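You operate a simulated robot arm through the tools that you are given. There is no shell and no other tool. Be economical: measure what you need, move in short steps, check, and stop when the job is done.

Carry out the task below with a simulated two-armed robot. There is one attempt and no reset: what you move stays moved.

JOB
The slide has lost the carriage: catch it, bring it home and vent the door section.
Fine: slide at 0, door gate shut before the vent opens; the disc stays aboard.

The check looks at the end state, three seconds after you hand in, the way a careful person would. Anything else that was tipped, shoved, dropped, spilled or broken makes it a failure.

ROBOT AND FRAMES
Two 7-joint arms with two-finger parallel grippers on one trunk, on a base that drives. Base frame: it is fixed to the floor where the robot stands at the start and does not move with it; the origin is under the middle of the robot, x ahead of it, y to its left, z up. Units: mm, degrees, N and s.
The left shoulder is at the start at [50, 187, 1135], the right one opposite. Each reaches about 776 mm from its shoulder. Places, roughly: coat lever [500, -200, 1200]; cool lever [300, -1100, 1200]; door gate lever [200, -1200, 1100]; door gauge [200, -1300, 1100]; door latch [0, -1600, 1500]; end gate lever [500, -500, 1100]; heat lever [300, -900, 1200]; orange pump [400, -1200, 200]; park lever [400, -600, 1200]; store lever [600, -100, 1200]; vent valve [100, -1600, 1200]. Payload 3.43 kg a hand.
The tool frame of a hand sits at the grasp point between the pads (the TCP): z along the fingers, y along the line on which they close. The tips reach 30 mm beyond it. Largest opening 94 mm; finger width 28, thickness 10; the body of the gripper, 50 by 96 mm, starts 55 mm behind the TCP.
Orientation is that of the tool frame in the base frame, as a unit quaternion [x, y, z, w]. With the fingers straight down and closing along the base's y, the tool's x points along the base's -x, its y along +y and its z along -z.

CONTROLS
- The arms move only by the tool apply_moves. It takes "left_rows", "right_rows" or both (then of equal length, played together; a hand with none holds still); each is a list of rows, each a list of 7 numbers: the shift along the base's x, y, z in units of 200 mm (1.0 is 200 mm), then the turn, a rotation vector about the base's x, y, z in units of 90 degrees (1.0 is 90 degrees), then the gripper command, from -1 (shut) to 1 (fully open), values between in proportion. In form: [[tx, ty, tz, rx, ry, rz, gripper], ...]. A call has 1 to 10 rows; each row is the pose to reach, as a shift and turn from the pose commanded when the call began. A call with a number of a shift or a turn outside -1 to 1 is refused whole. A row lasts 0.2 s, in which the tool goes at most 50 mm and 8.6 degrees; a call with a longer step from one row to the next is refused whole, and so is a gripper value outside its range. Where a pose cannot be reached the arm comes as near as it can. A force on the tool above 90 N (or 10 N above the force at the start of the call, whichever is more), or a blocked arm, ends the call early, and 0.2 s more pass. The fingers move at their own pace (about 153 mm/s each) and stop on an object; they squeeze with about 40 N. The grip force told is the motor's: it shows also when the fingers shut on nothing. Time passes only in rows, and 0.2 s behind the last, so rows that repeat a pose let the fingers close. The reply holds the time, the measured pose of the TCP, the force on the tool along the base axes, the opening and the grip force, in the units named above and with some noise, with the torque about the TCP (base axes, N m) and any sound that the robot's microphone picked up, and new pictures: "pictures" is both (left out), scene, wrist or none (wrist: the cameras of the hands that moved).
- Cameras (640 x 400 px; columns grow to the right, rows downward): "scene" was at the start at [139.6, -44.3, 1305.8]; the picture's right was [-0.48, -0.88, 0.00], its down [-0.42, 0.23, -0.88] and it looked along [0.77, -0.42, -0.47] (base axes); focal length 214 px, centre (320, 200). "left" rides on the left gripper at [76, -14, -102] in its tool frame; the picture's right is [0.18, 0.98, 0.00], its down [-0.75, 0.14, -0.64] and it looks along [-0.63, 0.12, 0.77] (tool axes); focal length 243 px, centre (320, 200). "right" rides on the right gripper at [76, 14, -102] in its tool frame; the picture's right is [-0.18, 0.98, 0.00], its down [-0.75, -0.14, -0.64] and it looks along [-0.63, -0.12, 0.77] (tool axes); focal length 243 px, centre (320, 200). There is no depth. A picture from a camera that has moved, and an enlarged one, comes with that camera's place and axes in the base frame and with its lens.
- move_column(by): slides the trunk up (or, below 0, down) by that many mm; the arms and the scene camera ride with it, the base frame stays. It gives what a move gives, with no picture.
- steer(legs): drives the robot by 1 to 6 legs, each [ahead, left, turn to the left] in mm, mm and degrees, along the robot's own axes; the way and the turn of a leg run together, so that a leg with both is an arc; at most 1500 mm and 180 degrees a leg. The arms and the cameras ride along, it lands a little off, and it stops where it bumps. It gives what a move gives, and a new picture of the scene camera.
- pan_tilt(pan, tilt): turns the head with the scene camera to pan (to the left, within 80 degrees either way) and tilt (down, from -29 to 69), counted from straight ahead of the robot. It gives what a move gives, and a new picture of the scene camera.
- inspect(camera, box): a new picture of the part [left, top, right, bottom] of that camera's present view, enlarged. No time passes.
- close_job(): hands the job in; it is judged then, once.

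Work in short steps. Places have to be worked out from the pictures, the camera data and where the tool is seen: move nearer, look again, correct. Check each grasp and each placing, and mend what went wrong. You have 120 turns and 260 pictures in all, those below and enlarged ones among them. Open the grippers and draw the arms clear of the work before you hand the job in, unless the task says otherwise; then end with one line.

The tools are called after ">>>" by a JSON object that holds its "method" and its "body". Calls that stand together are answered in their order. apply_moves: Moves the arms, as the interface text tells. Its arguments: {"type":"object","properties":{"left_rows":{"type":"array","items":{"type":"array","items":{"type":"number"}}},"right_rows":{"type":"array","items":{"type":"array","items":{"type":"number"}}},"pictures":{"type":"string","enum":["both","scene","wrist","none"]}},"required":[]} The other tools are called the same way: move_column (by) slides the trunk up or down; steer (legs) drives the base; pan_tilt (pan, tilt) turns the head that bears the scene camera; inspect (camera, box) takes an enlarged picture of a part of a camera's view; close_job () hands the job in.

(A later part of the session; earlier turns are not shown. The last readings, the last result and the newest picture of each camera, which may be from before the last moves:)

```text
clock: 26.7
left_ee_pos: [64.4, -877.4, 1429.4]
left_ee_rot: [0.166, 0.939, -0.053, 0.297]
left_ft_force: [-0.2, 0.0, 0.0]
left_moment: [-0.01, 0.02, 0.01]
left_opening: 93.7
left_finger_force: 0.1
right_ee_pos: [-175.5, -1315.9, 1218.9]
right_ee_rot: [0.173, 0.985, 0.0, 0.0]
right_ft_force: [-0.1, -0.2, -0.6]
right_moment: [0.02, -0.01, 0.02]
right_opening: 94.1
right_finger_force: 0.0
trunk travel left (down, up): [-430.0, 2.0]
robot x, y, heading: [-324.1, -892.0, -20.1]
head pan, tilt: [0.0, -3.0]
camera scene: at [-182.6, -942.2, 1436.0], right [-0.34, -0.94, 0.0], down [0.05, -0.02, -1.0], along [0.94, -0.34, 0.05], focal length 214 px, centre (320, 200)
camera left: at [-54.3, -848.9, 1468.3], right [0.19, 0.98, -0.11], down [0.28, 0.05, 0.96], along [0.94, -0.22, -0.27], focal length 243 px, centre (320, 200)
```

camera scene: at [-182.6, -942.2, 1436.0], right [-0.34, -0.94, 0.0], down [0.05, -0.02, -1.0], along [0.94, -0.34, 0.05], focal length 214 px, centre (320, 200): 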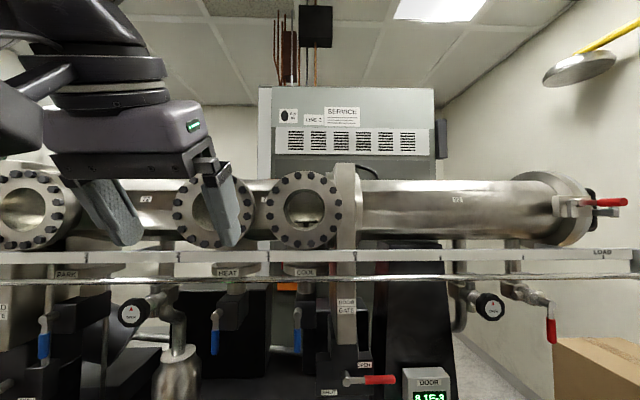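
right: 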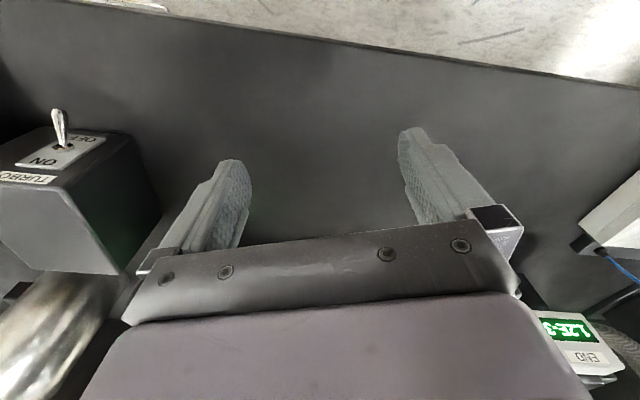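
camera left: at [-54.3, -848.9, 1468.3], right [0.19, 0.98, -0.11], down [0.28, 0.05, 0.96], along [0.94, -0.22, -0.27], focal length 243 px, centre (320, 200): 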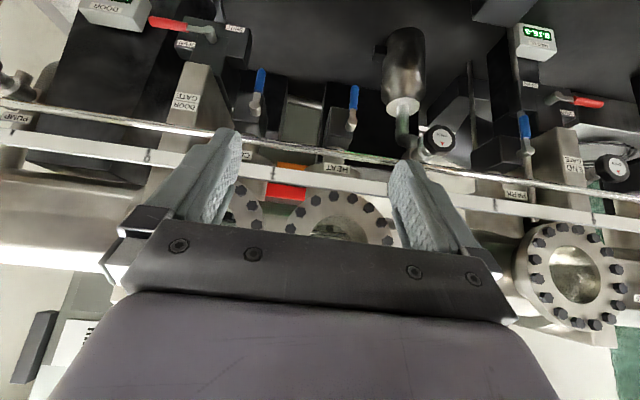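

The wrist picture is upside down, but the PARK window is visible. I'll enlarge it and the others.

>>> {"method": "inspect", "body": {"camera": "left", "box": [500, 210, 640, 340]}}

>>> {"method": "inspect", "body": {"camera": "left", "box": [220, 160, 420, 260]}}

>>> {"method": "inspect", "body": {"camera": "scene", "box": [440, 160, 640, 360]}}

```text
3.08 times, centred on (570, 275) of left
camera zoom: at [-54.3, -848.9, 1468.3], right [0.19, 0.98, -0.11], down [0.28, 0.05, 0.96], along [0.94, -0.22, -0.27], focal length 746 px, centre (-449, -31)
```

zoom: 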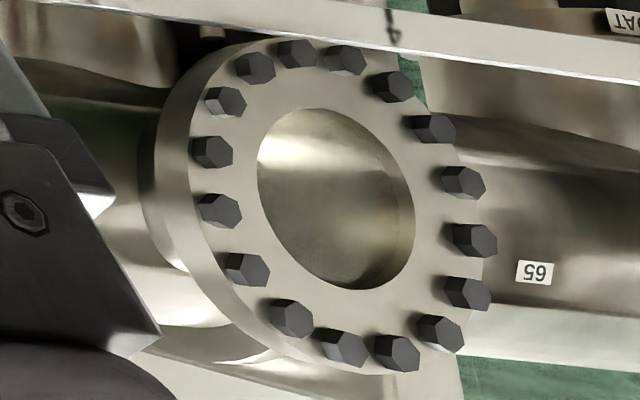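

```text
3.20 times, centred on (320, 210) of left
camera zoom: at [-54.3, -848.9, 1468.3], right [0.19, 0.98, -0.11], down [0.28, 0.05, 0.96], along [0.94, -0.22, -0.27], focal length 776 px, centre (320, 168)
```

zoom: 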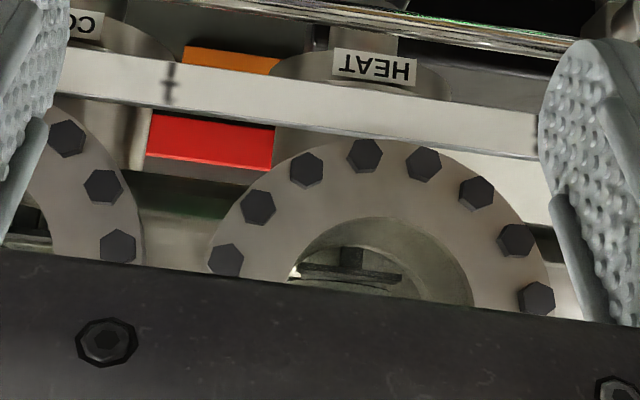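

```text
2.00 times, centred on (540, 260) of scene
camera zoom: at [-182.6, -942.2, 1436.0], right [-0.34, -0.94, 0.0], down [0.05, -0.02, -1.0], along [0.94, -0.34, 0.05], focal length 429 px, centre (-120, 80)
```

zoom: 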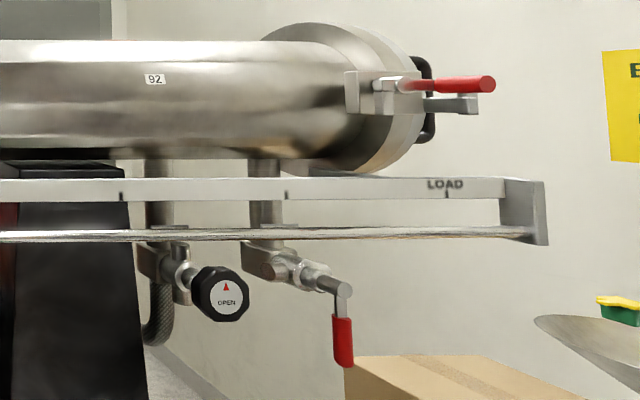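

I'll zoom the scale strip around 0 and the LOAD mark to map the ticks.

>>> {"method": "inspect", "body": {"camera": "scene", "box": [200, 230, 420, 300]}}

>>> {"method": "inspect", "body": {"camera": "scene", "box": [400, 230, 640, 300]}}

```text
2.91 times, centred on (310, 265) of scene
camera zoom: at [-182.6, -942.2, 1436.0], right [-0.34, -0.94, 0.0], down [0.05, -0.02, -1.0], along [0.94, -0.34, 0.05], focal length 624 px, centre (349, 11)
```

zoom: 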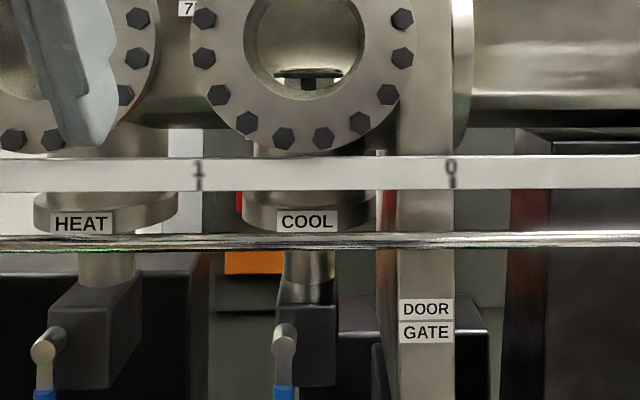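

```text
2.67 times, centred on (520, 265) of scene
camera zoom: at [-182.6, -942.2, 1436.0], right [-0.34, -0.94, 0.0], down [0.05, -0.02, -1.0], along [0.94, -0.34, 0.05], focal length 572 px, centre (-213, 27)
```

zoom: 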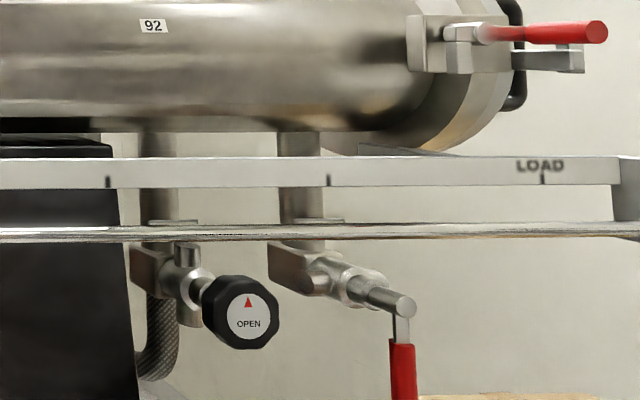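

LOAD sits three ticks right of "0", which needs clarifying. I'll check the wall notices and look closer at the labels.

>>> {"method": "inspect", "body": {"camera": "scene", "box": [335, 240, 375, 265]}}

>>> {"method": "pan_tilt", "body": {"pan": -65, "tilt": 5}}

>>> {"method": "pan_tilt", "body": {"pan": -80, "tilt": 20}}

```text
16.00 times, centred on (355, 252) of scene
camera zoom: at [-182.6, -942.2, 1436.0], right [-0.34, -0.94, 0.0], down [0.05, -0.02, -1.0], along [0.94, -0.34, 0.05], focal length 3432 px, centre (-240, -640)
```

zoom: 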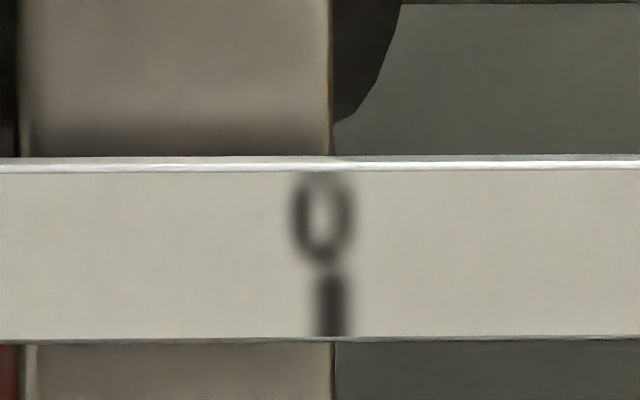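

```text
clock: 28.1
left_ee_pos: [63.8, -878.0, 1428.4]
left_ee_rot: [0.165, 0.939, -0.053, 0.297]
left_ft_force: [-0.2, 0.1, -0.7]
left_moment: [0.01, -0.02, -0.04]
left_opening: 93.9
left_finger_force: 0.1
right_ee_pos: [-175.1, -1316.2, 1219.2]
right_ee_rot: [0.172, 0.985, 0.001, 0.0]
right_ft_force: [-0.2, 0.3, -0.1]
right_moment: [-0.01, 0.01, -0.03]
right_opening: 93.8
right_finger_force: 0.0
trunk travel left (down, up): [-430.0, 2.0]
robot x, y, heading: [-321.9, -891.2, -20.1]
head pan, tilt: [-65.0, 5.0]
camera scene: at [-258.7, -1003.3, 1423.5], right [-1.0, -0.09, 0.0], down [-0.01, 0.09, -1.0], along [0.09, -0.99, -0.09], focal length 214 px, centre (320, 200)
```

scene: 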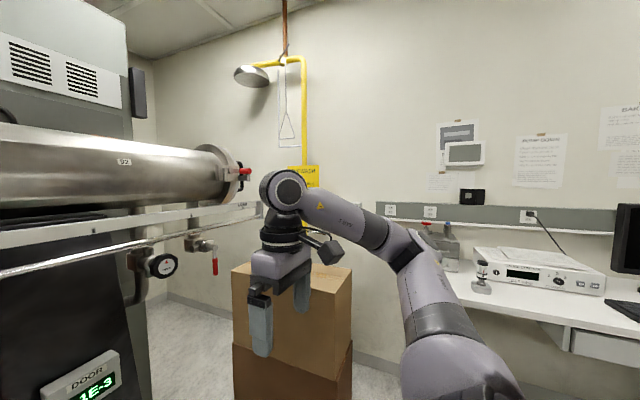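

```text
clock: 28.8
left_ee_pos: [64.2, -878.8, 1429.1]
left_ee_rot: [0.165, 0.939, -0.052, 0.296]
left_ft_force: [-0.5, -0.7, -0.4]
left_moment: [0.01, 0.0, -0.01]
left_opening: 93.8
left_finger_force: 0.1
right_ee_pos: [-175.6, -1316.6, 1221.0]
right_ee_rot: [0.173, 0.985, 0.0, 0.001]
right_ft_force: [-0.3, 0.0, -0.5]
right_moment: [0.01, 0.01, -0.02]
right_opening: 94.1
right_finger_force: 0.1
trunk travel left (down, up): [-430.0, 2.0]
robot x, y, heading: [-323.5, -887.3, -19.9]
head pan, tilt: [-80.0, 20.0]
camera scene: at [-282.9, -1003.6, 1399.2], right [-0.99, 0.17, 0.0], down [0.06, 0.34, -0.94], along [-0.16, -0.93, -0.34], focal length 214 px, centre (320, 200)
```

scene: 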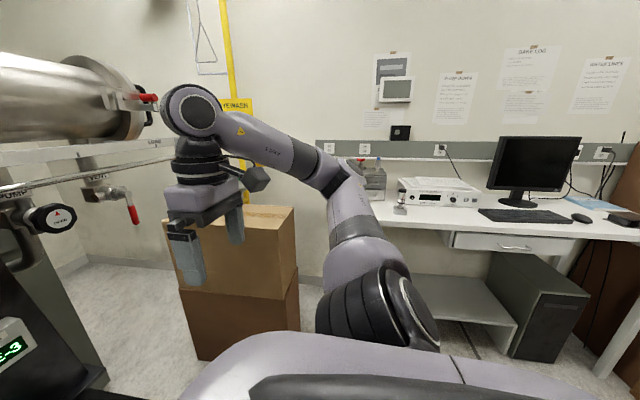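

>>> {"method": "inspect", "body": {"camera": "scene", "box": [360, 45, 490, 135]}}

>>> {"method": "inspect", "body": {"camera": "scene", "box": [490, 40, 640, 130]}}

>>> {"method": "inspect", "body": {"camera": "scene", "box": [0, 140, 150, 240]}}

```text
4.44 times, centred on (425, 90) of scene
camera zoom: at [-282.9, -1003.6, 1399.2], right [-0.99, 0.17, 0.0], down [0.06, 0.34, -0.94], along [-0.16, -0.93, -0.34], focal length 953 px, centre (-147, 689)
```

zoom: 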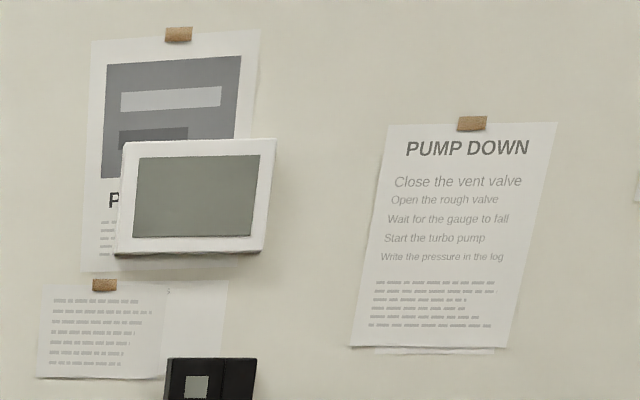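

```text
4.27 times, centred on (565, 85) of scene
camera zoom: at [-282.9, -1003.6, 1399.2], right [-0.99, 0.17, 0.0], down [0.06, 0.34, -0.94], along [-0.16, -0.93, -0.34], focal length 915 px, centre (-725, 691)
```

zoom: 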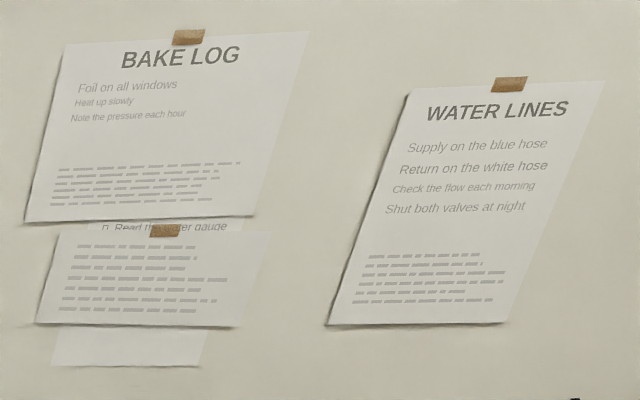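

```text
4.00 times, centred on (75, 190) of scene
camera zoom: at [-282.9, -1003.6, 1399.2], right [-0.99, 0.17, 0.0], down [0.06, 0.34, -0.94], along [-0.16, -0.93, -0.34], focal length 858 px, centre (1300, 240)
```

zoom: 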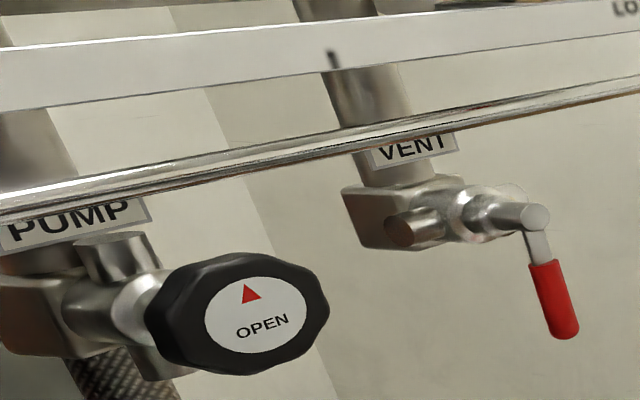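

The door's PUMP valve and the VENT valve (red handle hanging down) are identified. Calibration gives about 169 mm per tick, so the slide needs about 1.18 m of travel. I'll lower the left hand and drive back to the slide, trimming the heading.

>>> {"method": "apply_moves", "body": {"left_rows": [[-0.1, 0.2, 0, 0.022, 0.061, 0, 1], [-0.1, 0.3, -0.2, 0.044, 0.122, 0, 1], [-0.1, 0.3, -0.4, 0.067, 0.183, 0, 1], [-0.1, 0.3, -0.6, 0.089, 0.244, 0, 1], [-0.1, 0.3, -0.8, 0.111, 0.305, 0, 1], [-0.1, 0.3, -1.0, 0.133, 0.366, 0, 1]], "pictures": "none"}}

>>> {"method": "steer", "body": {"legs": [[0, 720, 1.3]]}}

>>> {"method": "pan_tilt", "body": {"pan": 0, "tilt": -3}}

>>> {"method": "inspect", "body": {"camera": "scene", "box": [200, 120, 420, 250]}}

```text
clock: 30.2
left_ee_pos: [45.9, -818.5, 1228.4]
left_ee_rot: [0.172, 0.985, 0.0, -0.001]
left_ft_force: [-0.7, -0.1, -0.2]
left_moment: [0.01, 0.02, -0.02]
left_opening: 94.0
left_finger_force: 0.2
right_ee_pos: [-174.8, -1316.2, 1220.7]
right_ee_rot: [0.173, 0.985, -0.001, 0.0]
right_ft_force: [0.1, -1.0, 0.4]
right_moment: [-0.02, 0.02, 0.01]
right_opening: 94.0
right_finger_force: 0.1
trunk travel left (down, up): [-430.0, 2.0]
robot x, y, heading: [-322.6, -894.8, -20.0]
head pan, tilt: [-80.0, 20.0]
```

```text
clock: 34.1
left_ee_pos: [275.1, -128.2, 1228.8]
left_ee_rot: [0.156, 0.988, -0.001, -0.001]
left_ft_force: [-0.1, 0.5, -0.8]
left_moment: [-0.02, 0.0, -0.03]
left_opening: 93.9
left_finger_force: 0.0
right_ee_pos: [72.1, -632.0, 1220.9]
right_ee_rot: [0.155, 0.988, 0.001, 0.0]
right_ft_force: [-0.5, -0.5, 0.1]
right_moment: [-0.04, -0.01, -0.01]
right_opening: 94.2
right_finger_force: 0.0
trunk travel left (down, up): [-430.0, 2.0]
robot x, y, heading: [-90.0, -213.3, -17.7]
head pan, tilt: [-80.0, 20.0]
camera scene: at [-46.1, -323.3, 1399.2], right [-0.99, 0.14, 0.0], down [0.05, 0.34, -0.94], along [-0.13, -0.93, -0.34], focal length 214 px, centre (320, 200)
```

scene: 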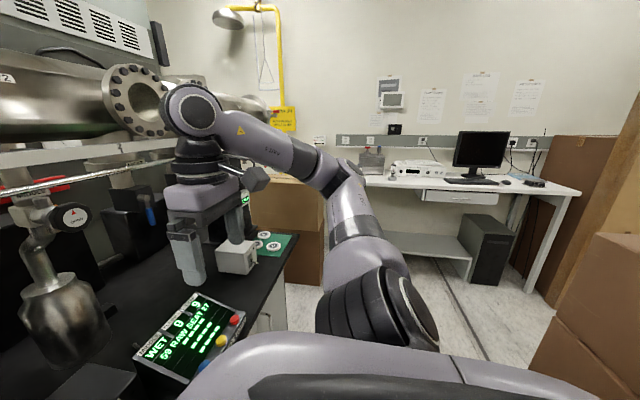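

```text
clock: 35.7
left_ee_pos: [275.5, -127.3, 1228.7]
left_ee_rot: [0.154, 0.988, 0.0, -0.001]
left_ft_force: [-0.2, 0.3, -0.4]
left_moment: [-0.03, -0.04, 0.0]
left_opening: 93.8
left_finger_force: 0.0
right_ee_pos: [71.5, -632.6, 1218.6]
right_ee_rot: [0.156, 0.988, 0.0, 0.0]
right_ft_force: [0.4, 0.5, 0.2]
right_moment: [0.02, 0.0, -0.01]
right_opening: 93.9
right_finger_force: 0.1
trunk travel left (down, up): [-430.0, 2.0]
robot x, y, heading: [-87.4, -210.3, -17.9]
head pan, tilt: [0.0, -3.0]
camera scene: at [50.9, -258.8, 1436.1], right [-0.31, -0.95, 0.0], down [0.05, -0.02, -1.0], along [0.95, -0.31, 0.05], focal length 214 px, centre (320, 200)
```

scene: 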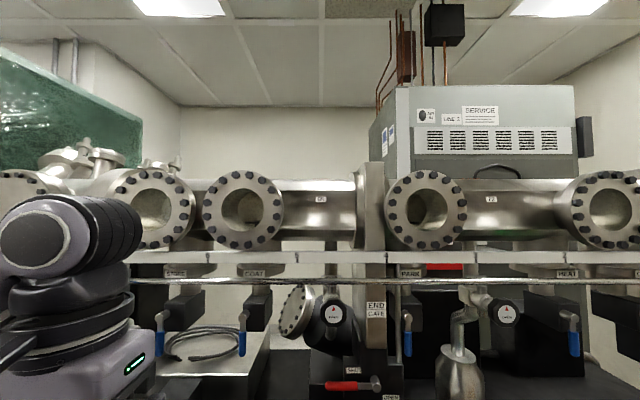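

```text
2.91 times, centred on (310, 185) of scene
camera zoom: at [50.9, -258.8, 1436.1], right [-0.31, -0.95, 0.0], down [0.05, -0.02, -1.0], along [0.95, -0.31, 0.05], focal length 624 px, centre (349, 244)
```

zoom: 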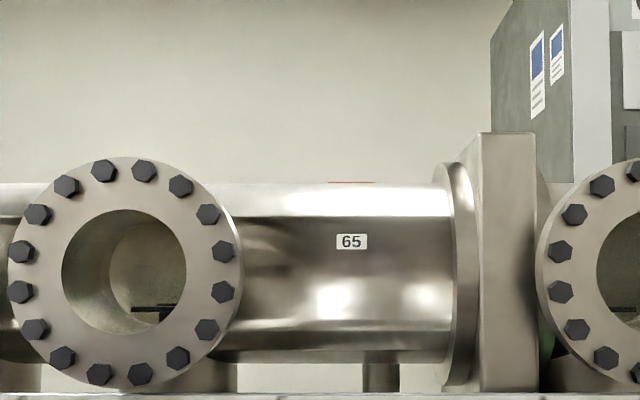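

Every station has a seat plate, so the carriage may stand between windows. From here I can look obliquely through PARK and HEAT.

>>> {"method": "inspect", "body": {"camera": "scene", "box": [380, 160, 470, 250]}}

>>> {"method": "inspect", "body": {"camera": "scene", "box": [560, 160, 640, 250]}}

>>> {"method": "inspect", "body": {"camera": "scene", "box": [110, 160, 200, 250]}}

>>> {"method": "inspect", "body": {"camera": "scene", "box": [200, 160, 290, 250]}}

```text
4.44 times, centred on (425, 205) of scene
camera zoom: at [50.9, -258.8, 1436.1], right [-0.31, -0.95, 0.0], down [0.05, -0.02, -1.0], along [0.95, -0.31, 0.05], focal length 953 px, centre (-147, 178)
```

zoom: 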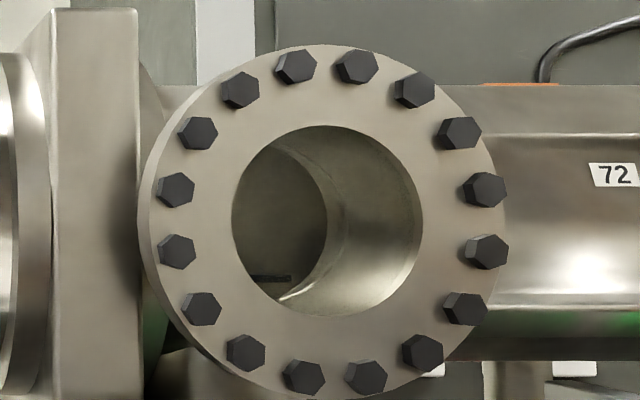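

```text
4.44 times, centred on (600, 205) of scene
camera zoom: at [50.9, -258.8, 1436.1], right [-0.31, -0.95, 0.0], down [0.05, -0.02, -1.0], along [0.95, -0.31, 0.05], focal length 953 px, centre (-924, 178)
```

zoom: 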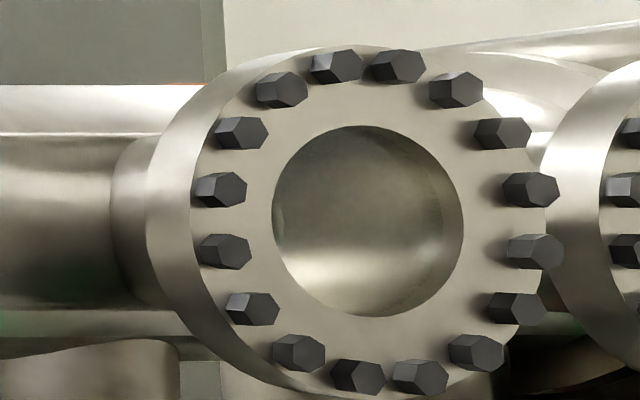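

```text
4.44 times, centred on (155, 205) of scene
camera zoom: at [50.9, -258.8, 1436.1], right [-0.31, -0.95, 0.0], down [0.05, -0.02, -1.0], along [0.95, -0.31, 0.05], focal length 953 px, centre (1053, 178)
```

zoom: 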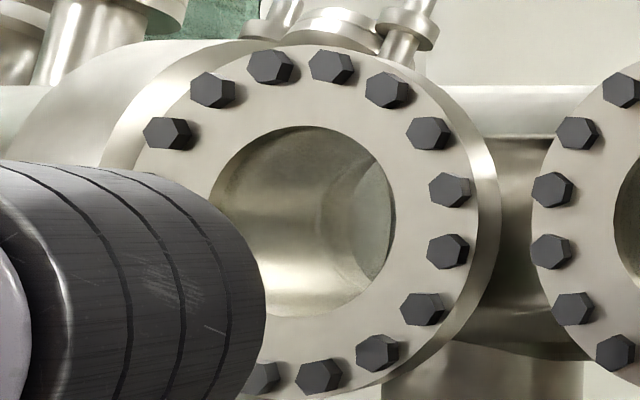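

```text
4.44 times, centred on (245, 205) of scene
camera zoom: at [50.9, -258.8, 1436.1], right [-0.31, -0.95, 0.0], down [0.05, -0.02, -1.0], along [0.95, -0.31, 0.05], focal length 953 px, centre (653, 178)
```

zoom: 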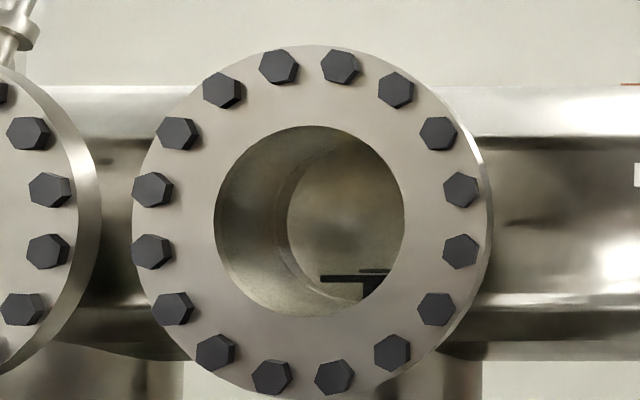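

Nothing clear between windows, so I'll sweep the slide slowly and watch for the catch. First I'll drive to the slide.

>>> {"method": "steer", "body": {"legs": [[0, 230, 0]]}}

>>> {"method": "pan_tilt", "body": {"pan": 10, "tilt": 12}}

```text
clock: 37.4
left_ee_pos: [344.1, 88.3, 1228.3]
left_ee_rot: [0.154, 0.988, -0.002, 0.0]
left_ft_force: [-0.3, 1.3, 0.3]
left_moment: [-0.01, 0.02, 0.0]
left_opening: 94.1
left_finger_force: 0.0
right_ee_pos: [142.2, -417.4, 1220.8]
right_ee_rot: [0.153, 0.988, 0.0, 0.0]
right_ft_force: [0.3, 0.1, -0.2]
right_moment: [-0.01, 0.05, 0.0]
right_opening: 93.8
right_finger_force: 0.1
trunk travel left (down, up): [-430.0, 2.0]
robot x, y, heading: [-19.9, 2.8, -17.6]
head pan, tilt: [0.0, -3.0]
camera scene: at [120.0, -43.6, 1436.1], right [-0.3, -0.95, 0.0], down [0.05, -0.02, -1.0], along [0.95, -0.3, 0.05], focal length 214 px, centre (320, 200)
```

scene: 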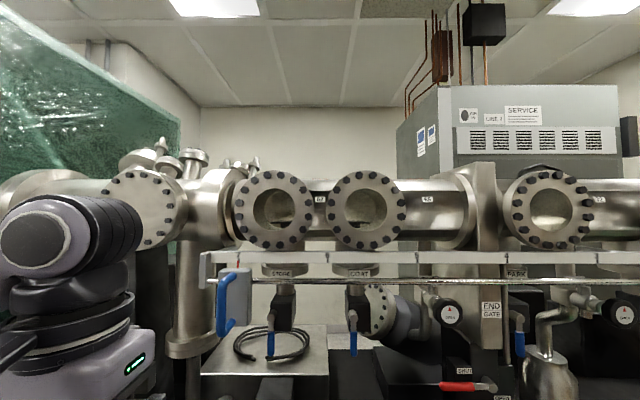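

```text
clock: 38.2
left_ee_pos: [344.1, 86.9, 1228.3]
left_ee_rot: [0.154, 0.988, -0.001, -0.001]
left_ft_force: [0.7, -0.3, 0.7]
left_moment: [0.04, 0.04, -0.04]
left_opening: 94.2
left_finger_force: 0.1
right_ee_pos: [142.5, -417.4, 1219.6]
right_ee_rot: [0.153, 0.988, 0.0, -0.001]
right_ft_force: [-0.8, -0.6, 1.3]
right_moment: [0.01, 0.01, 0.01]
right_opening: 93.9
right_finger_force: 0.0
trunk travel left (down, up): [-430.0, 2.0]
robot x, y, heading: [-20.6, -1.0, -17.5]
head pan, tilt: [10.0, 12.0]
camera scene: at [127.8, -30.0, 1412.3], right [-0.13, -0.99, 0.0], down [-0.21, 0.03, -0.98], along [0.97, -0.13, -0.21], focal length 214 px, centre (320, 200)
```

scene: 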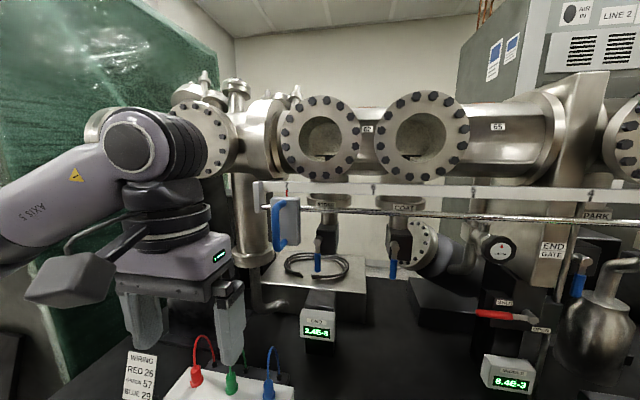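

I'll zoom on the handle and pointer to triangulate it against the earlier lower view.

>>> {"method": "inspect", "body": {"camera": "scene", "box": [240, 170, 360, 260]}}

>>> {"method": "inspect", "body": {"camera": "left", "box": [0, 0, 640, 400]}}

>>> {"method": "inspect", "body": {"camera": "right", "box": [0, 0, 640, 400]}}

```text
4.44 times, centred on (300, 215) of scene
camera zoom: at [127.8, -30.0, 1412.3], right [-0.13, -0.99, 0.0], down [-0.21, 0.03, -0.98], along [0.97, -0.13, -0.21], focal length 953 px, centre (409, 133)
```

zoom: 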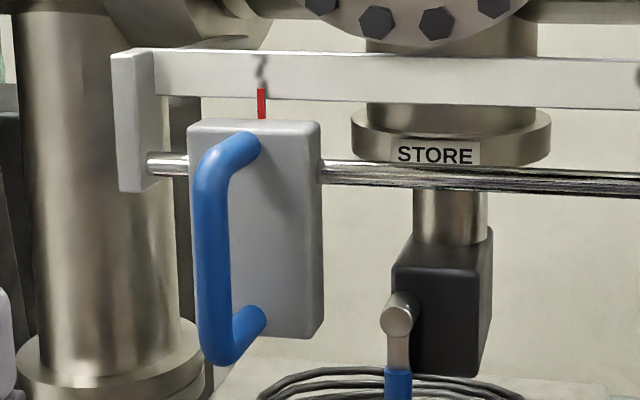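

```text
1.00 times, centred on (320, 200) of left
camera zoom: at [266.5, 97.7, 1330.1], right [0.12, 0.99, 0.0], down [0.76, -0.09, 0.64], along [0.64, -0.08, -0.77], focal length 243 px, centre (320, 200)
```

zoom: 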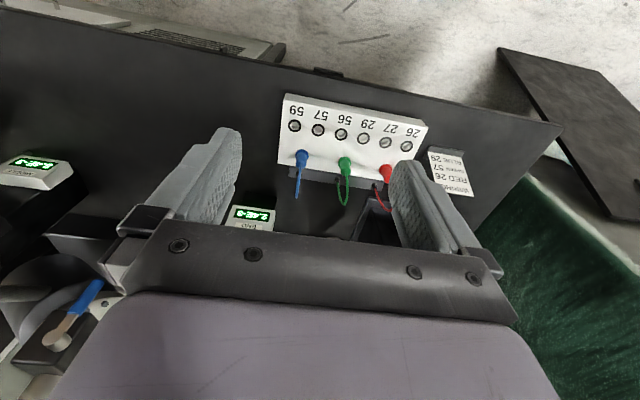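

```text
1.00 times, centred on (320, 200) of right
camera zoom: at [74.7, -381.2, 1322.6], right [0.47, 0.88, 0.0], down [0.68, -0.36, 0.64], along [0.57, -0.3, -0.77], focal length 243 px, centre (320, 200)
```

zoom: 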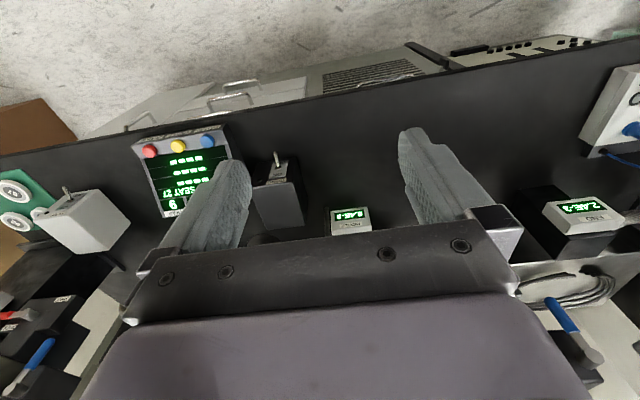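

Triangulation puts the handle bar at about (517, −2, 1281), vertical, about 96 mm tall. I'll move the left hand aside and bring the right hand forward while pitching it toward horizontal.

>>> {"method": "apply_moves", "body": {"left_rows": [[0, 0.12, 0, 0, 0, 0, 1], [0, 0.24, 0, 0, 0, 0, 1], [0, 0.36, 0, 0, 0, 0, 1], [0, 0.48, 0, 0, 0, 0, 1], [0, 0.6, 0, 0, 0, 0, 1], [0, 0.68, 0, 0, 0, 0, 1], [0, 0.68, 0, 0, 0, 0, 1], [0, 0.68, 0, 0, 0, 0, 1], [0, 0.68, 0, 0, 0, 0, 1], [0, 0.68, 0, 0, 0, 0, 1]], "right_rows": [[0.08, 0.1, 0.02, -0.027, -0.086, 0, 1], [0.16, 0.2, 0.05, -0.054, -0.172, 0, 1], [0.24, 0.3, 0.08, -0.081, -0.258, 0, 1], [0.32, 0.4, 0.1, -0.108, -0.343, 0, 1], [0.4, 0.5, 0.13, -0.135, -0.429, 0, 1], [0.48, 0.6, 0.16, -0.162, -0.515, 0, 1], [0.54, 0.7, 0.19, -0.189, -0.601, 0, 1], [0.6, 0.8, 0.22, -0.217, -0.687, 0, 1], [0.66, 0.9, 0.26, -0.244, -0.773, 0, 1], [0.72, 1.0, 0.3, -0.271, -0.859, 0, 1]], "pictures": "both"}}

```text
clock: 40.4
left_ee_pos: [343.4, 224.0, 1229.8]
left_ee_rot: [0.154, 0.988, -0.001, 0.0]
left_ft_force: [0.8, 1.4, -0.1]
left_moment: [0.03, -0.03, -0.02]
left_opening: 94.3
left_finger_force: 0.0
right_ee_pos: [297.5, -211.7, 1287.6]
right_ee_rot: [0.117, 0.75, -0.099, 0.643]
right_ft_force: [0.1, -0.2, 0.0]
right_moment: [0.02, 0.02, -0.03]
right_opening: 94.1
right_finger_force: 0.1
right hand out of reach, approached as far as the arm can: row 7, 8, 9, 10
trunk travel left (down, up): [-430.0, 2.0]
robot x, y, heading: [-19.1, 1.9, -17.6]
head pan, tilt: [10.0, 12.0]
camera scene: at [127.9, -29.1, 1412.2], right [-0.13, -0.99, 0.0], down [-0.21, 0.03, -0.98], along [0.97, -0.13, -0.21], focal length 214 px, centre (320, 200)
camera right: at [194.2, -162.6, 1228.5], right [0.32, 0.93, 0.18], down [-0.54, 0.02, 0.84], along [0.78, -0.37, 0.51], focal length 243 px, centre (320, 200)
camera left: at [266.6, 233.2, 1330.4], right [0.12, 0.99, 0.0], down [0.76, -0.09, 0.64], along [0.64, -0.08, -0.77], focal length 243 px, centre (320, 200)
```

scene: 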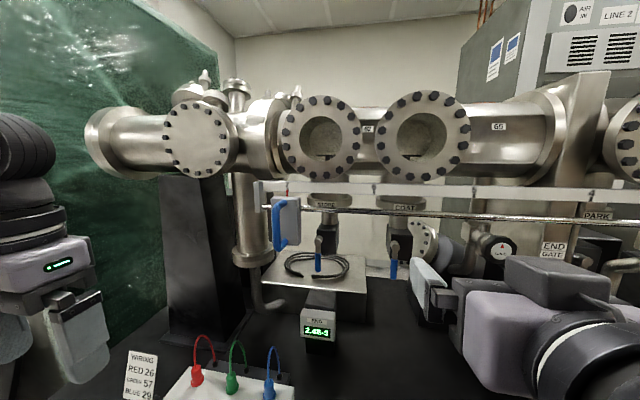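
right: 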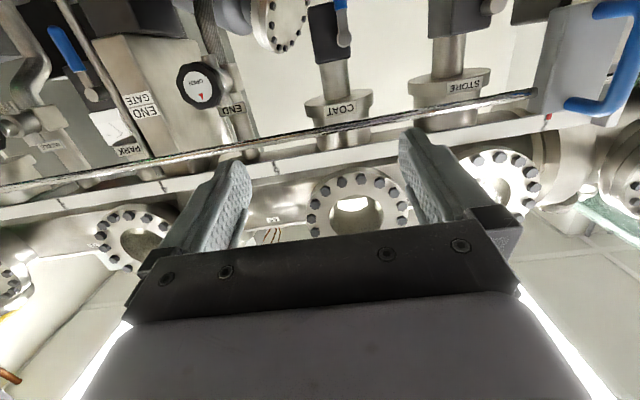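
left: 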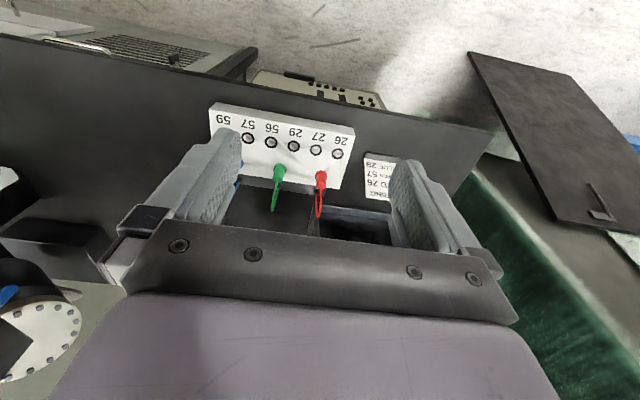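

The hand is nearly horizontal now. I'll move it left toward a pre-grasp in front of the handle.

>>> {"method": "apply_moves", "body": {"right_rows": [[0.1, 0.2, 0, -0.01, -0.03, 0, 1], [0.2, 0.4, 0, -0.02, -0.06, 0, 1], [0.3, 0.6, 0, -0.029, -0.092, 0, 1], [0.4, 0.8, 0, -0.029, -0.092, 0, 1], [0.5, 0.95, 0, -0.029, -0.092, 0, 1], [0.5, 0.95, 0, -0.029, -0.092, 0, 1]], "pictures": "both"}}

```text
clock: 41.8
left_ee_pos: [343.1, 221.6, 1229.3]
left_ee_rot: [0.154, 0.988, 0.0, 0.0]
left_ft_force: [0.2, -0.7, 1.2]
left_moment: [-0.01, 0.0, 0.02]
left_opening: 94.0
left_finger_force: 0.0
right_ee_pos: [397.8, -21.6, 1290.0]
right_ee_rot: [0.109, 0.7, -0.107, 0.697]
right_ft_force: [-0.5, 0.3, -0.9]
right_moment: [-0.02, -0.04, 0.06]
right_opening: 94.2
right_finger_force: 0.1
trunk travel left (down, up): [-430.0, 2.0]
robot x, y, heading: [-17.7, 2.4, -17.8]
head pan, tilt: [10.0, 12.0]
camera scene: at [127.7, -30.3, 1412.2], right [-0.13, -0.99, 0.0], down [-0.21, 0.03, -0.98], along [0.97, -0.13, -0.21], focal length 214 px, centre (320, 200)
camera right: at [304.3, 23.0, 1212.9], right [0.3, 0.94, 0.19], down [-0.65, 0.06, 0.76], along [0.7, -0.35, 0.63], focal length 243 px, centre (320, 200)
```

scene: 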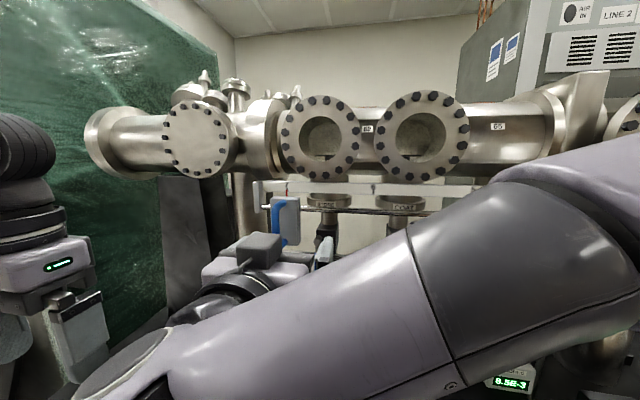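
right: 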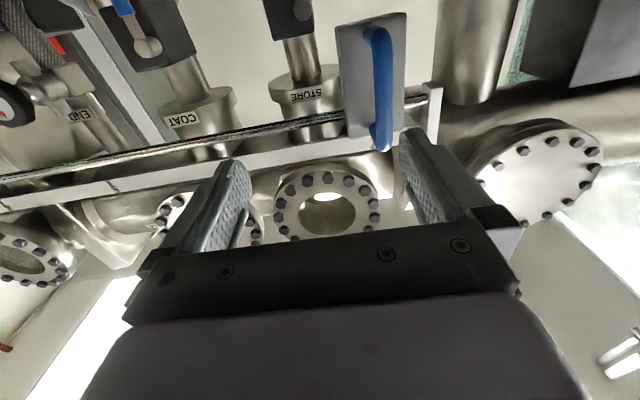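

The tool is level and the bar is about 53 mm left and 111 mm ahead of the TCP. I'll shift left, then advance about 98 mm so the bar sits between the pads.

>>> {"method": "apply_moves", "body": {"right_rows": [[0.04, 0.126, -0.02, 0, 0, 0, 1], [0.08, 0.252, -0.03, 0, 0, 0, 1], [0.18, 0.22, -0.03, 0, 0, 0, 1], [0.28, 0.19, -0.03, 0, 0, 0, 1], [0.38, 0.16, -0.03, 0, 0, 0, 1], [0.46, 0.133, -0.03, 0, 0, 0, 1], [0.546, 0.105, -0.03, 0, 0, 0, 1], [0.546, 0.105, -0.03, 0, 0, 0, 1]], "pictures": "both"}}

```text
clock: 42.4
left_ee_pos: [345.0, 220.5, 1227.9]
left_ee_rot: [0.152, 0.988, -0.001, 0.0]
left_ft_force: [-0.1, -0.1, 0.4]
left_moment: [-0.03, 0.0, -0.02]
left_opening: 93.7
left_finger_force: 0.0
right_ee_pos: [441.5, -30.6, 1318.3]
right_ee_rot: [0.176, 0.686, -0.11, 0.697]
right_ft_force: [0.2, 0.3, 0.4]
right_moment: [0.02, 0.02, 0.03]
right_opening: 94.1
right_finger_force: 0.1
trunk travel left (down, up): [-430.0, 2.0]
robot x, y, heading: [-22.1, 0.1, -17.8]
head pan, tilt: [10.0, 12.0]
stopped in row 3 (right hand): the arm was blocked; the commanded pose is now the measured one
camera scene: at [128.8, -29.9, 1412.1], right [-0.13, -0.99, 0.0], down [-0.21, 0.03, -0.98], along [0.97, -0.13, -0.21], focal length 214 px, centre (320, 200)
camera right: at [355.3, 30.5, 1243.9], right [0.38, 0.88, 0.28], down [-0.67, 0.06, 0.74], along [0.64, -0.47, 0.61], focal length 243 px, centre (320, 200)
```

scene: 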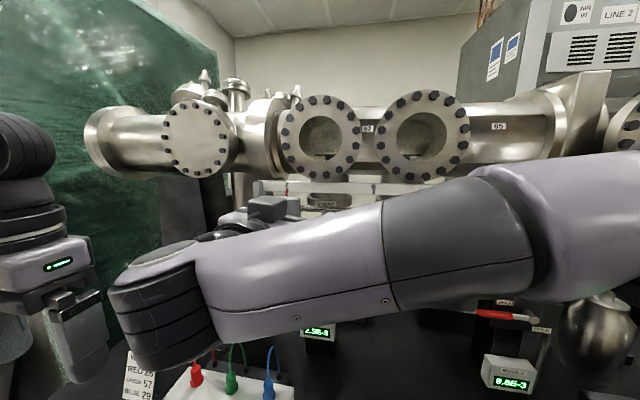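
right: 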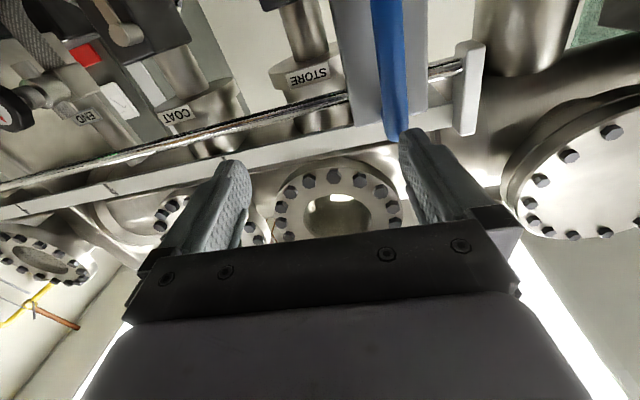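

The right arm is blocked reaching this far left, with an awkward wrist. The left arm suits this position better, so I'll retract the right arm.

>>> {"method": "apply_moves", "body": {"right_rows": [[-0.15, 0.0, 0, 0, 0, 0, 1], [-0.25, -0.1, -0.02, 0, 0, 0, 1], [-0.35, -0.28, -0.05, 0, 0, 0, 1], [-0.45, -0.46, -0.1, 0, 0, 0, 1], [-0.55, -0.64, -0.12, 0, 0, 0, 1], [-0.65, -0.82, -0.15, 0, 0, 0, 1], [-0.72, -0.95, -0.15, 0, 0, 0, 1]], "pictures": "scene"}}

```text
clock: 44.0
left_ee_pos: [343.9, 221.0, 1229.7]
left_ee_rot: [0.153, 0.988, 0.0, 0.0]
left_ft_force: [-0.7, -0.3, -0.2]
left_moment: [0.0, -0.02, -0.02]
left_opening: 94.1
left_finger_force: 0.0
right_ee_pos: [299.0, -219.0, 1291.3]
right_ee_rot: [0.177, 0.686, -0.109, 0.697]
right_ft_force: [0.2, 0.2, 1.3]
right_moment: [0.01, 0.02, 0.01]
right_opening: 94.2
right_finger_force: 0.1
right hand out of reach, approached as far as the arm can: row 7
trunk travel left (down, up): [-430.0, 2.0]
robot x, y, heading: [-22.3, 0.9, -17.8]
head pan, tilt: [10.0, 12.0]
camera scene: at [127.5, -30.5, 1412.2], right [-0.13, -0.99, 0.0], down [-0.21, 0.03, -0.98], along [0.97, -0.13, -0.21], focal length 214 px, centre (320, 200)
```

scene: 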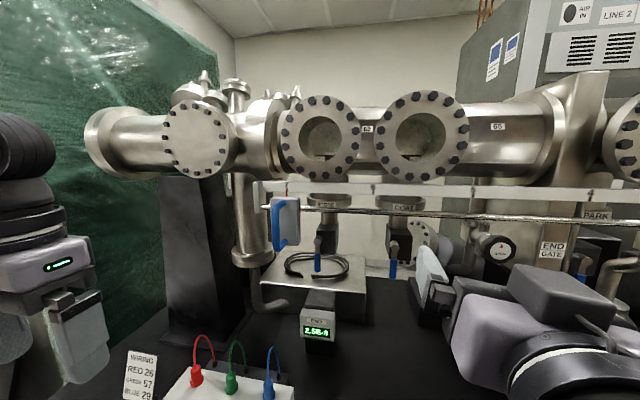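

Now I'll move the right hand further right and bring the left hand, pitched forward, to its pre-grasp in front of the handle.

>>> {"method": "apply_moves", "body": {"left_rows": [[0.04, -0.06, 0.03, -0.029, -0.09, 0, 1], [0.08, -0.12, 0.06, -0.058, -0.18, 0, 1], [0.12, -0.2, 0.09, -0.087, -0.27, 0, 1], [0.16, -0.3, 0.12, -0.116, -0.36, 0, 1], [0.2, -0.4, 0.15, -0.145, -0.45, 0, 1], [0.24, -0.5, 0.18, -0.174, -0.54, 0, 1], [0.28, -0.6, 0.21, -0.203, -0.63, 0, 1], [0.32, -0.7, 0.24, -0.23, -0.715, 0, 1], [0.36, -0.8, 0.27, -0.256, -0.8, 0, 1], [0.4, -0.9, 0.28, -0.282, -0.885, 0, 1]], "right_rows": [[-0.06, -0.2, 0, 0, 0, 0, 1], [-0.12, -0.4, 0, 0, 0, 0, 1], [-0.18, -0.6, 0, 0, 0, 0, 1], [-0.24, -0.8, 0, 0, 0, 0, 1], [-0.3, -0.95, 0, 0, 0, 0, 1], [-0.3, -0.95, 0, 0, 0, 0, 1], [-0.3, -0.95, 0, 0, 0, 0, 1], [-0.3, -0.95, 0, 0, 0, 0, 1], [-0.3, -0.95, 0, 0, 0, 0, 1], [-0.3, -0.95, 0, 0, 0, 0, 1]], "pictures": "both"}}

```text
clock: 46.2
left_ee_pos: [429.8, 34.8, 1288.2]
left_ee_rot: [0.113, 0.737, -0.101, 0.659]
left_ft_force: [-0.2, 0.6, 0.2]
left_moment: [-0.01, 0.0, 0.0]
left_opening: 94.3
left_finger_force: 0.0
left hand out of reach, approached as far as the arm can: row 8, 9, 10
right_ee_pos: [280.2, -442.2, 1321.5]
right_ee_rot: [0.175, 0.686, -0.108, 0.697]
right_ft_force: [-1.0, 0.1, 0.3]
right_moment: [0.03, 0.0, 0.01]
right_opening: 94.2
right_finger_force: 0.0
right hand out of reach, approached as far as the arm can: row 1, 2, 3, 4, 5, 6, 7, 8, 9, 10
trunk travel left (down, up): [-430.0, 2.0]
robot x, y, heading: [-19.7, 2.9, -17.8]
head pan, tilt: [10.0, 12.0]
camera scene: at [128.2, -30.3, 1412.2], right [-0.13, -0.99, 0.0], down [-0.21, 0.03, -0.98], along [0.97, -0.13, -0.21], focal length 214 px, centre (320, 200)
camera right: at [194.2, -381.9, 1247.3], right [0.38, 0.88, 0.28], down [-0.67, 0.06, 0.74], along [0.64, -0.47, 0.61], focal length 243 px, centre (320, 200)
camera left: at [320.7, 55.8, 1223.0], right [0.28, 0.94, -0.18], down [-0.48, 0.3, 0.82], along [0.83, -0.14, 0.54], focal length 243 px, centre (320, 200)
```

scene: 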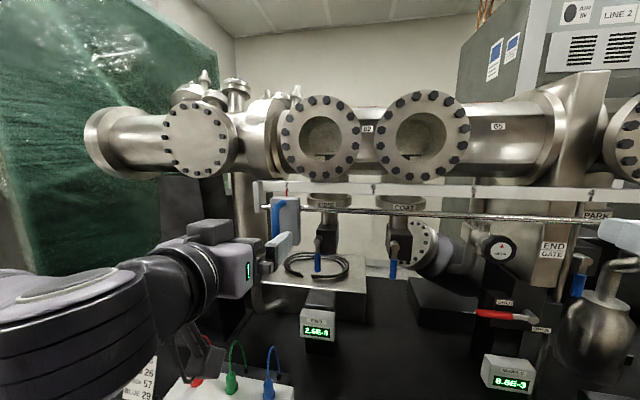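
right: 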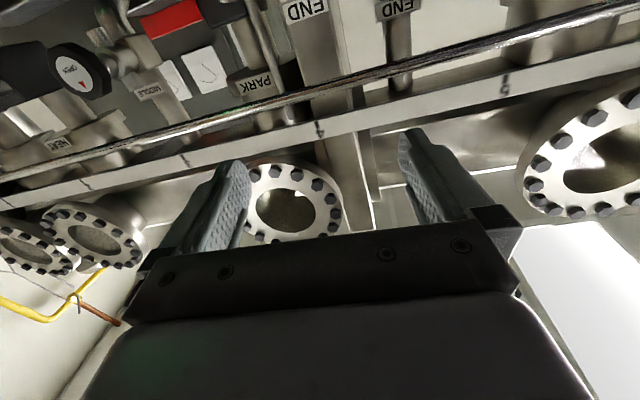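
left: 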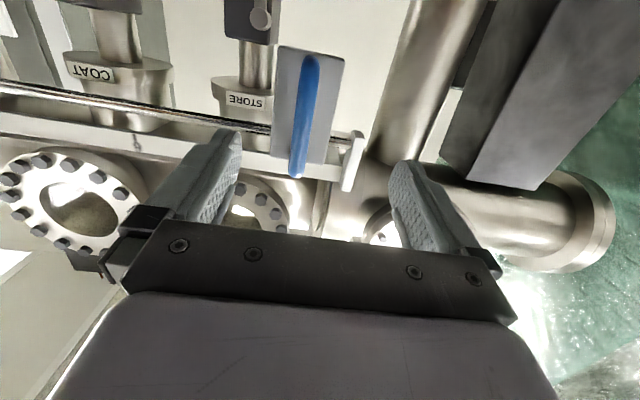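

The left tool is well placed: the bar is about 13 mm right and 100 mm ahead. I'll level it, shift right and advance about 88 mm.

>>> {"method": "apply_moves", "body": {"left_rows": [[-0.02, -0.064, 0, -0.021, -0.068, 0, 1], [0.08, -0.095, 0, -0.021, -0.068, 0, 1], [0.17, -0.122, 0, -0.021, -0.068, 0, 1], [0.26, -0.15, 0, -0.021, -0.068, 0, 1], [0.33, -0.173, 0, -0.021, -0.068, 0, 1], [0.4, -0.195, 0, -0.021, -0.068, 0, 1]], "pictures": "both"}}

```text
clock: 47.6
left_ee_pos: [512.3, -3.4, 1289.7]
left_ee_rot: [0.109, 0.698, -0.109, 0.699]
left_ft_force: [0.0, 0.1, 0.1]
left_moment: [-0.01, -0.05, 0.01]
left_opening: 93.9
left_finger_force: 0.0
left hand out of reach, approached as far as the arm can: row 1
right_ee_pos: [278.9, -442.3, 1321.5]
right_ee_rot: [0.176, 0.686, -0.108, 0.697]
right_ft_force: [0.5, 0.4, 0.2]
right_moment: [0.04, -0.03, 0.0]
right_opening: 93.9
right_finger_force: 0.0
trunk travel left (down, up): [-430.0, 2.0]
robot x, y, heading: [-18.1, -0.6, -17.8]
head pan, tilt: [10.0, 12.0]
camera scene: at [128.0, -30.1, 1412.2], right [-0.13, -0.99, 0.0], down [-0.21, 0.03, -0.98], along [0.97, -0.13, -0.21], focal length 214 px, centre (320, 200)
camera left: at [409.8, 15.2, 1212.7], right [0.3, 0.94, -0.18], down [-0.57, 0.33, 0.75], along [0.77, -0.12, 0.63], focal length 243 px, centre (320, 200)
```

scene: 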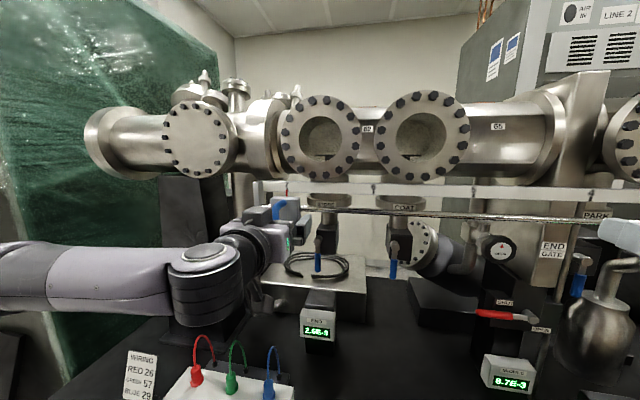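
left: 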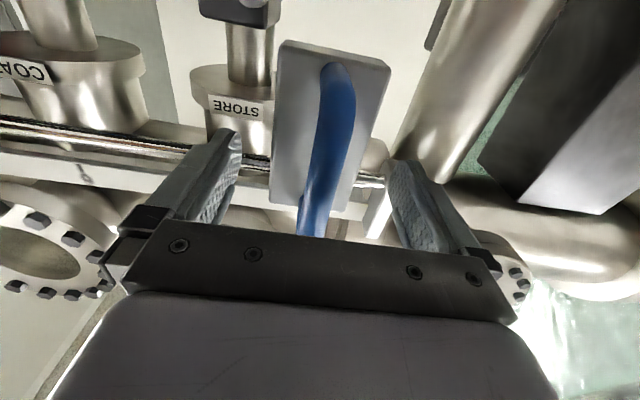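

The bar is centred between the fingers. I'll close the gripper.

>>> {"method": "apply_moves", "body": {"left_rows": [[0, 0, 0, 0, 0, 0, 0], [0, 0, 0, 0, 0, 0, -1], [0, 0, 0, 0, 0, 0, -1], [0, 0, 0, 0, 0, 0, -1]], "pictures": "both"}}

```text
clock: 48.6
left_ee_pos: [511.3, -4.5, 1290.7]
left_ee_rot: [0.109, 0.699, -0.11, 0.698]
left_ft_force: [-0.4, -7.1, -0.5]
left_moment: [-0.86, 0.12, -0.93]
left_opening: 55.6
left_finger_force: 45.2
right_ee_pos: [279.3, -443.2, 1321.0]
right_ee_rot: [0.176, 0.686, -0.109, 0.697]
right_ft_force: [1.0, 1.1, 0.1]
right_moment: [-0.01, 0.0, 0.0]
right_opening: 94.1
right_finger_force: 0.0
trunk travel left (down, up): [-430.0, 2.0]
robot x, y, heading: [-24.5, -3.9, -17.8]
head pan, tilt: [10.0, 12.0]
camera scene: at [127.8, -31.2, 1412.2], right [-0.13, -0.99, 0.0], down [-0.21, 0.03, -0.98], along [0.97, -0.13, -0.21], focal length 214 px, centre (320, 200)
camera left: at [409.0, 13.7, 1212.8], right [0.3, 0.94, -0.18], down [-0.57, 0.33, 0.75], along [0.77, -0.12, 0.63], focal length 243 px, centre (320, 200)
```

scene: 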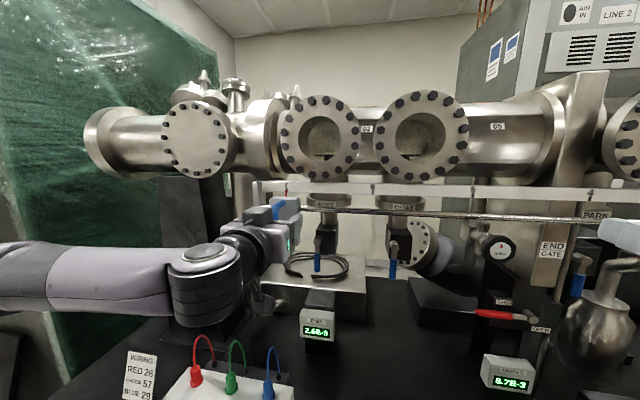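
left: 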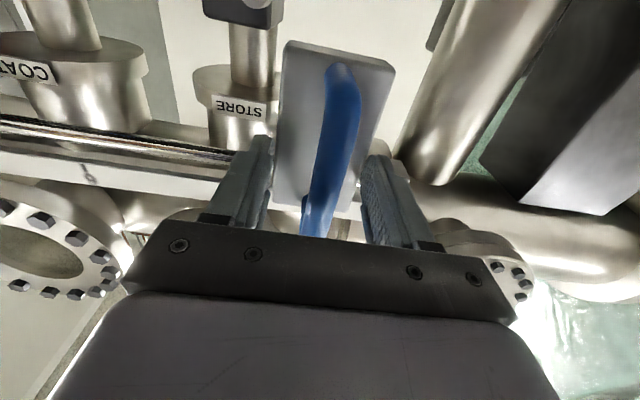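

The fingers have clamped the slide block's sides at 56 mm. I'll now draw the slide slowly to the right along the rail, watching forces and sounds.

>>> {"method": "apply_moves", "body": {"left_rows": [[-0.013, -0.038, 0, 0, 0, 0, -1], [-0.032, -0.095, 0, 0, 0, 0, -1], [-0.051, -0.152, 0, 0, 0, 0, -1], [-0.071, -0.208, 0, 0, 0, 0, -1], [-0.09, -0.265, 0, 0, 0, 0, -1], [-0.109, -0.322, 0, 0, 0, 0, -1], [-0.128, -0.379, 0, 0, 0, 0, -1], [-0.147, -0.436, 0, 0, 0, 0, -1], [-0.167, -0.492, 0, 0, 0, 0, -1], [-0.18, -0.53, 0, 0, 0, 0, -1]], "pictures": "scene"}}

```text
clock: 50.8
left_ee_pos: [478.0, -110.3, 1289.5]
left_ee_rot: [0.109, 0.699, -0.108, 0.699]
left_ft_force: [14.3, -4.5, 5.3]
left_moment: [0.03, -0.44, -0.33]
left_opening: 56.0
left_finger_force: 45.1
right_ee_pos: [281.1, -441.7, 1321.0]
right_ee_rot: [0.175, 0.687, -0.109, 0.697]
right_ft_force: [0.2, -0.5, 0.4]
right_moment: [0.0, 0.02, -0.01]
right_opening: 94.0
right_finger_force: 0.1
trunk travel left (down, up): [-430.0, 2.0]
robot x, y, heading: [-20.1, 5.0, -17.6]
head pan, tilt: [10.0, 12.0]
camera scene: at [130.0, -30.8, 1412.0], right [-0.13, -0.99, 0.0], down [-0.21, 0.03, -0.98], along [0.97, -0.13, -0.21], focal length 214 px, centre (320, 200)
```

scene: 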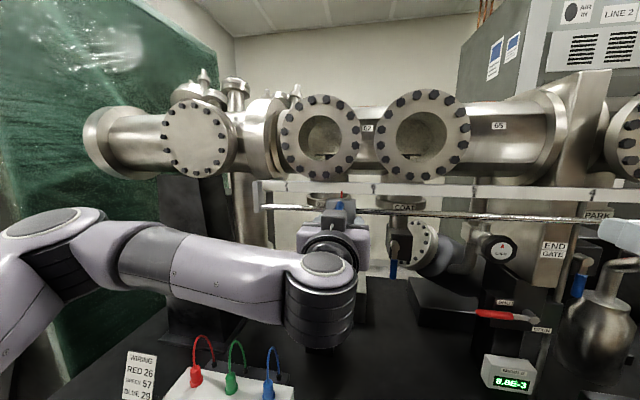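

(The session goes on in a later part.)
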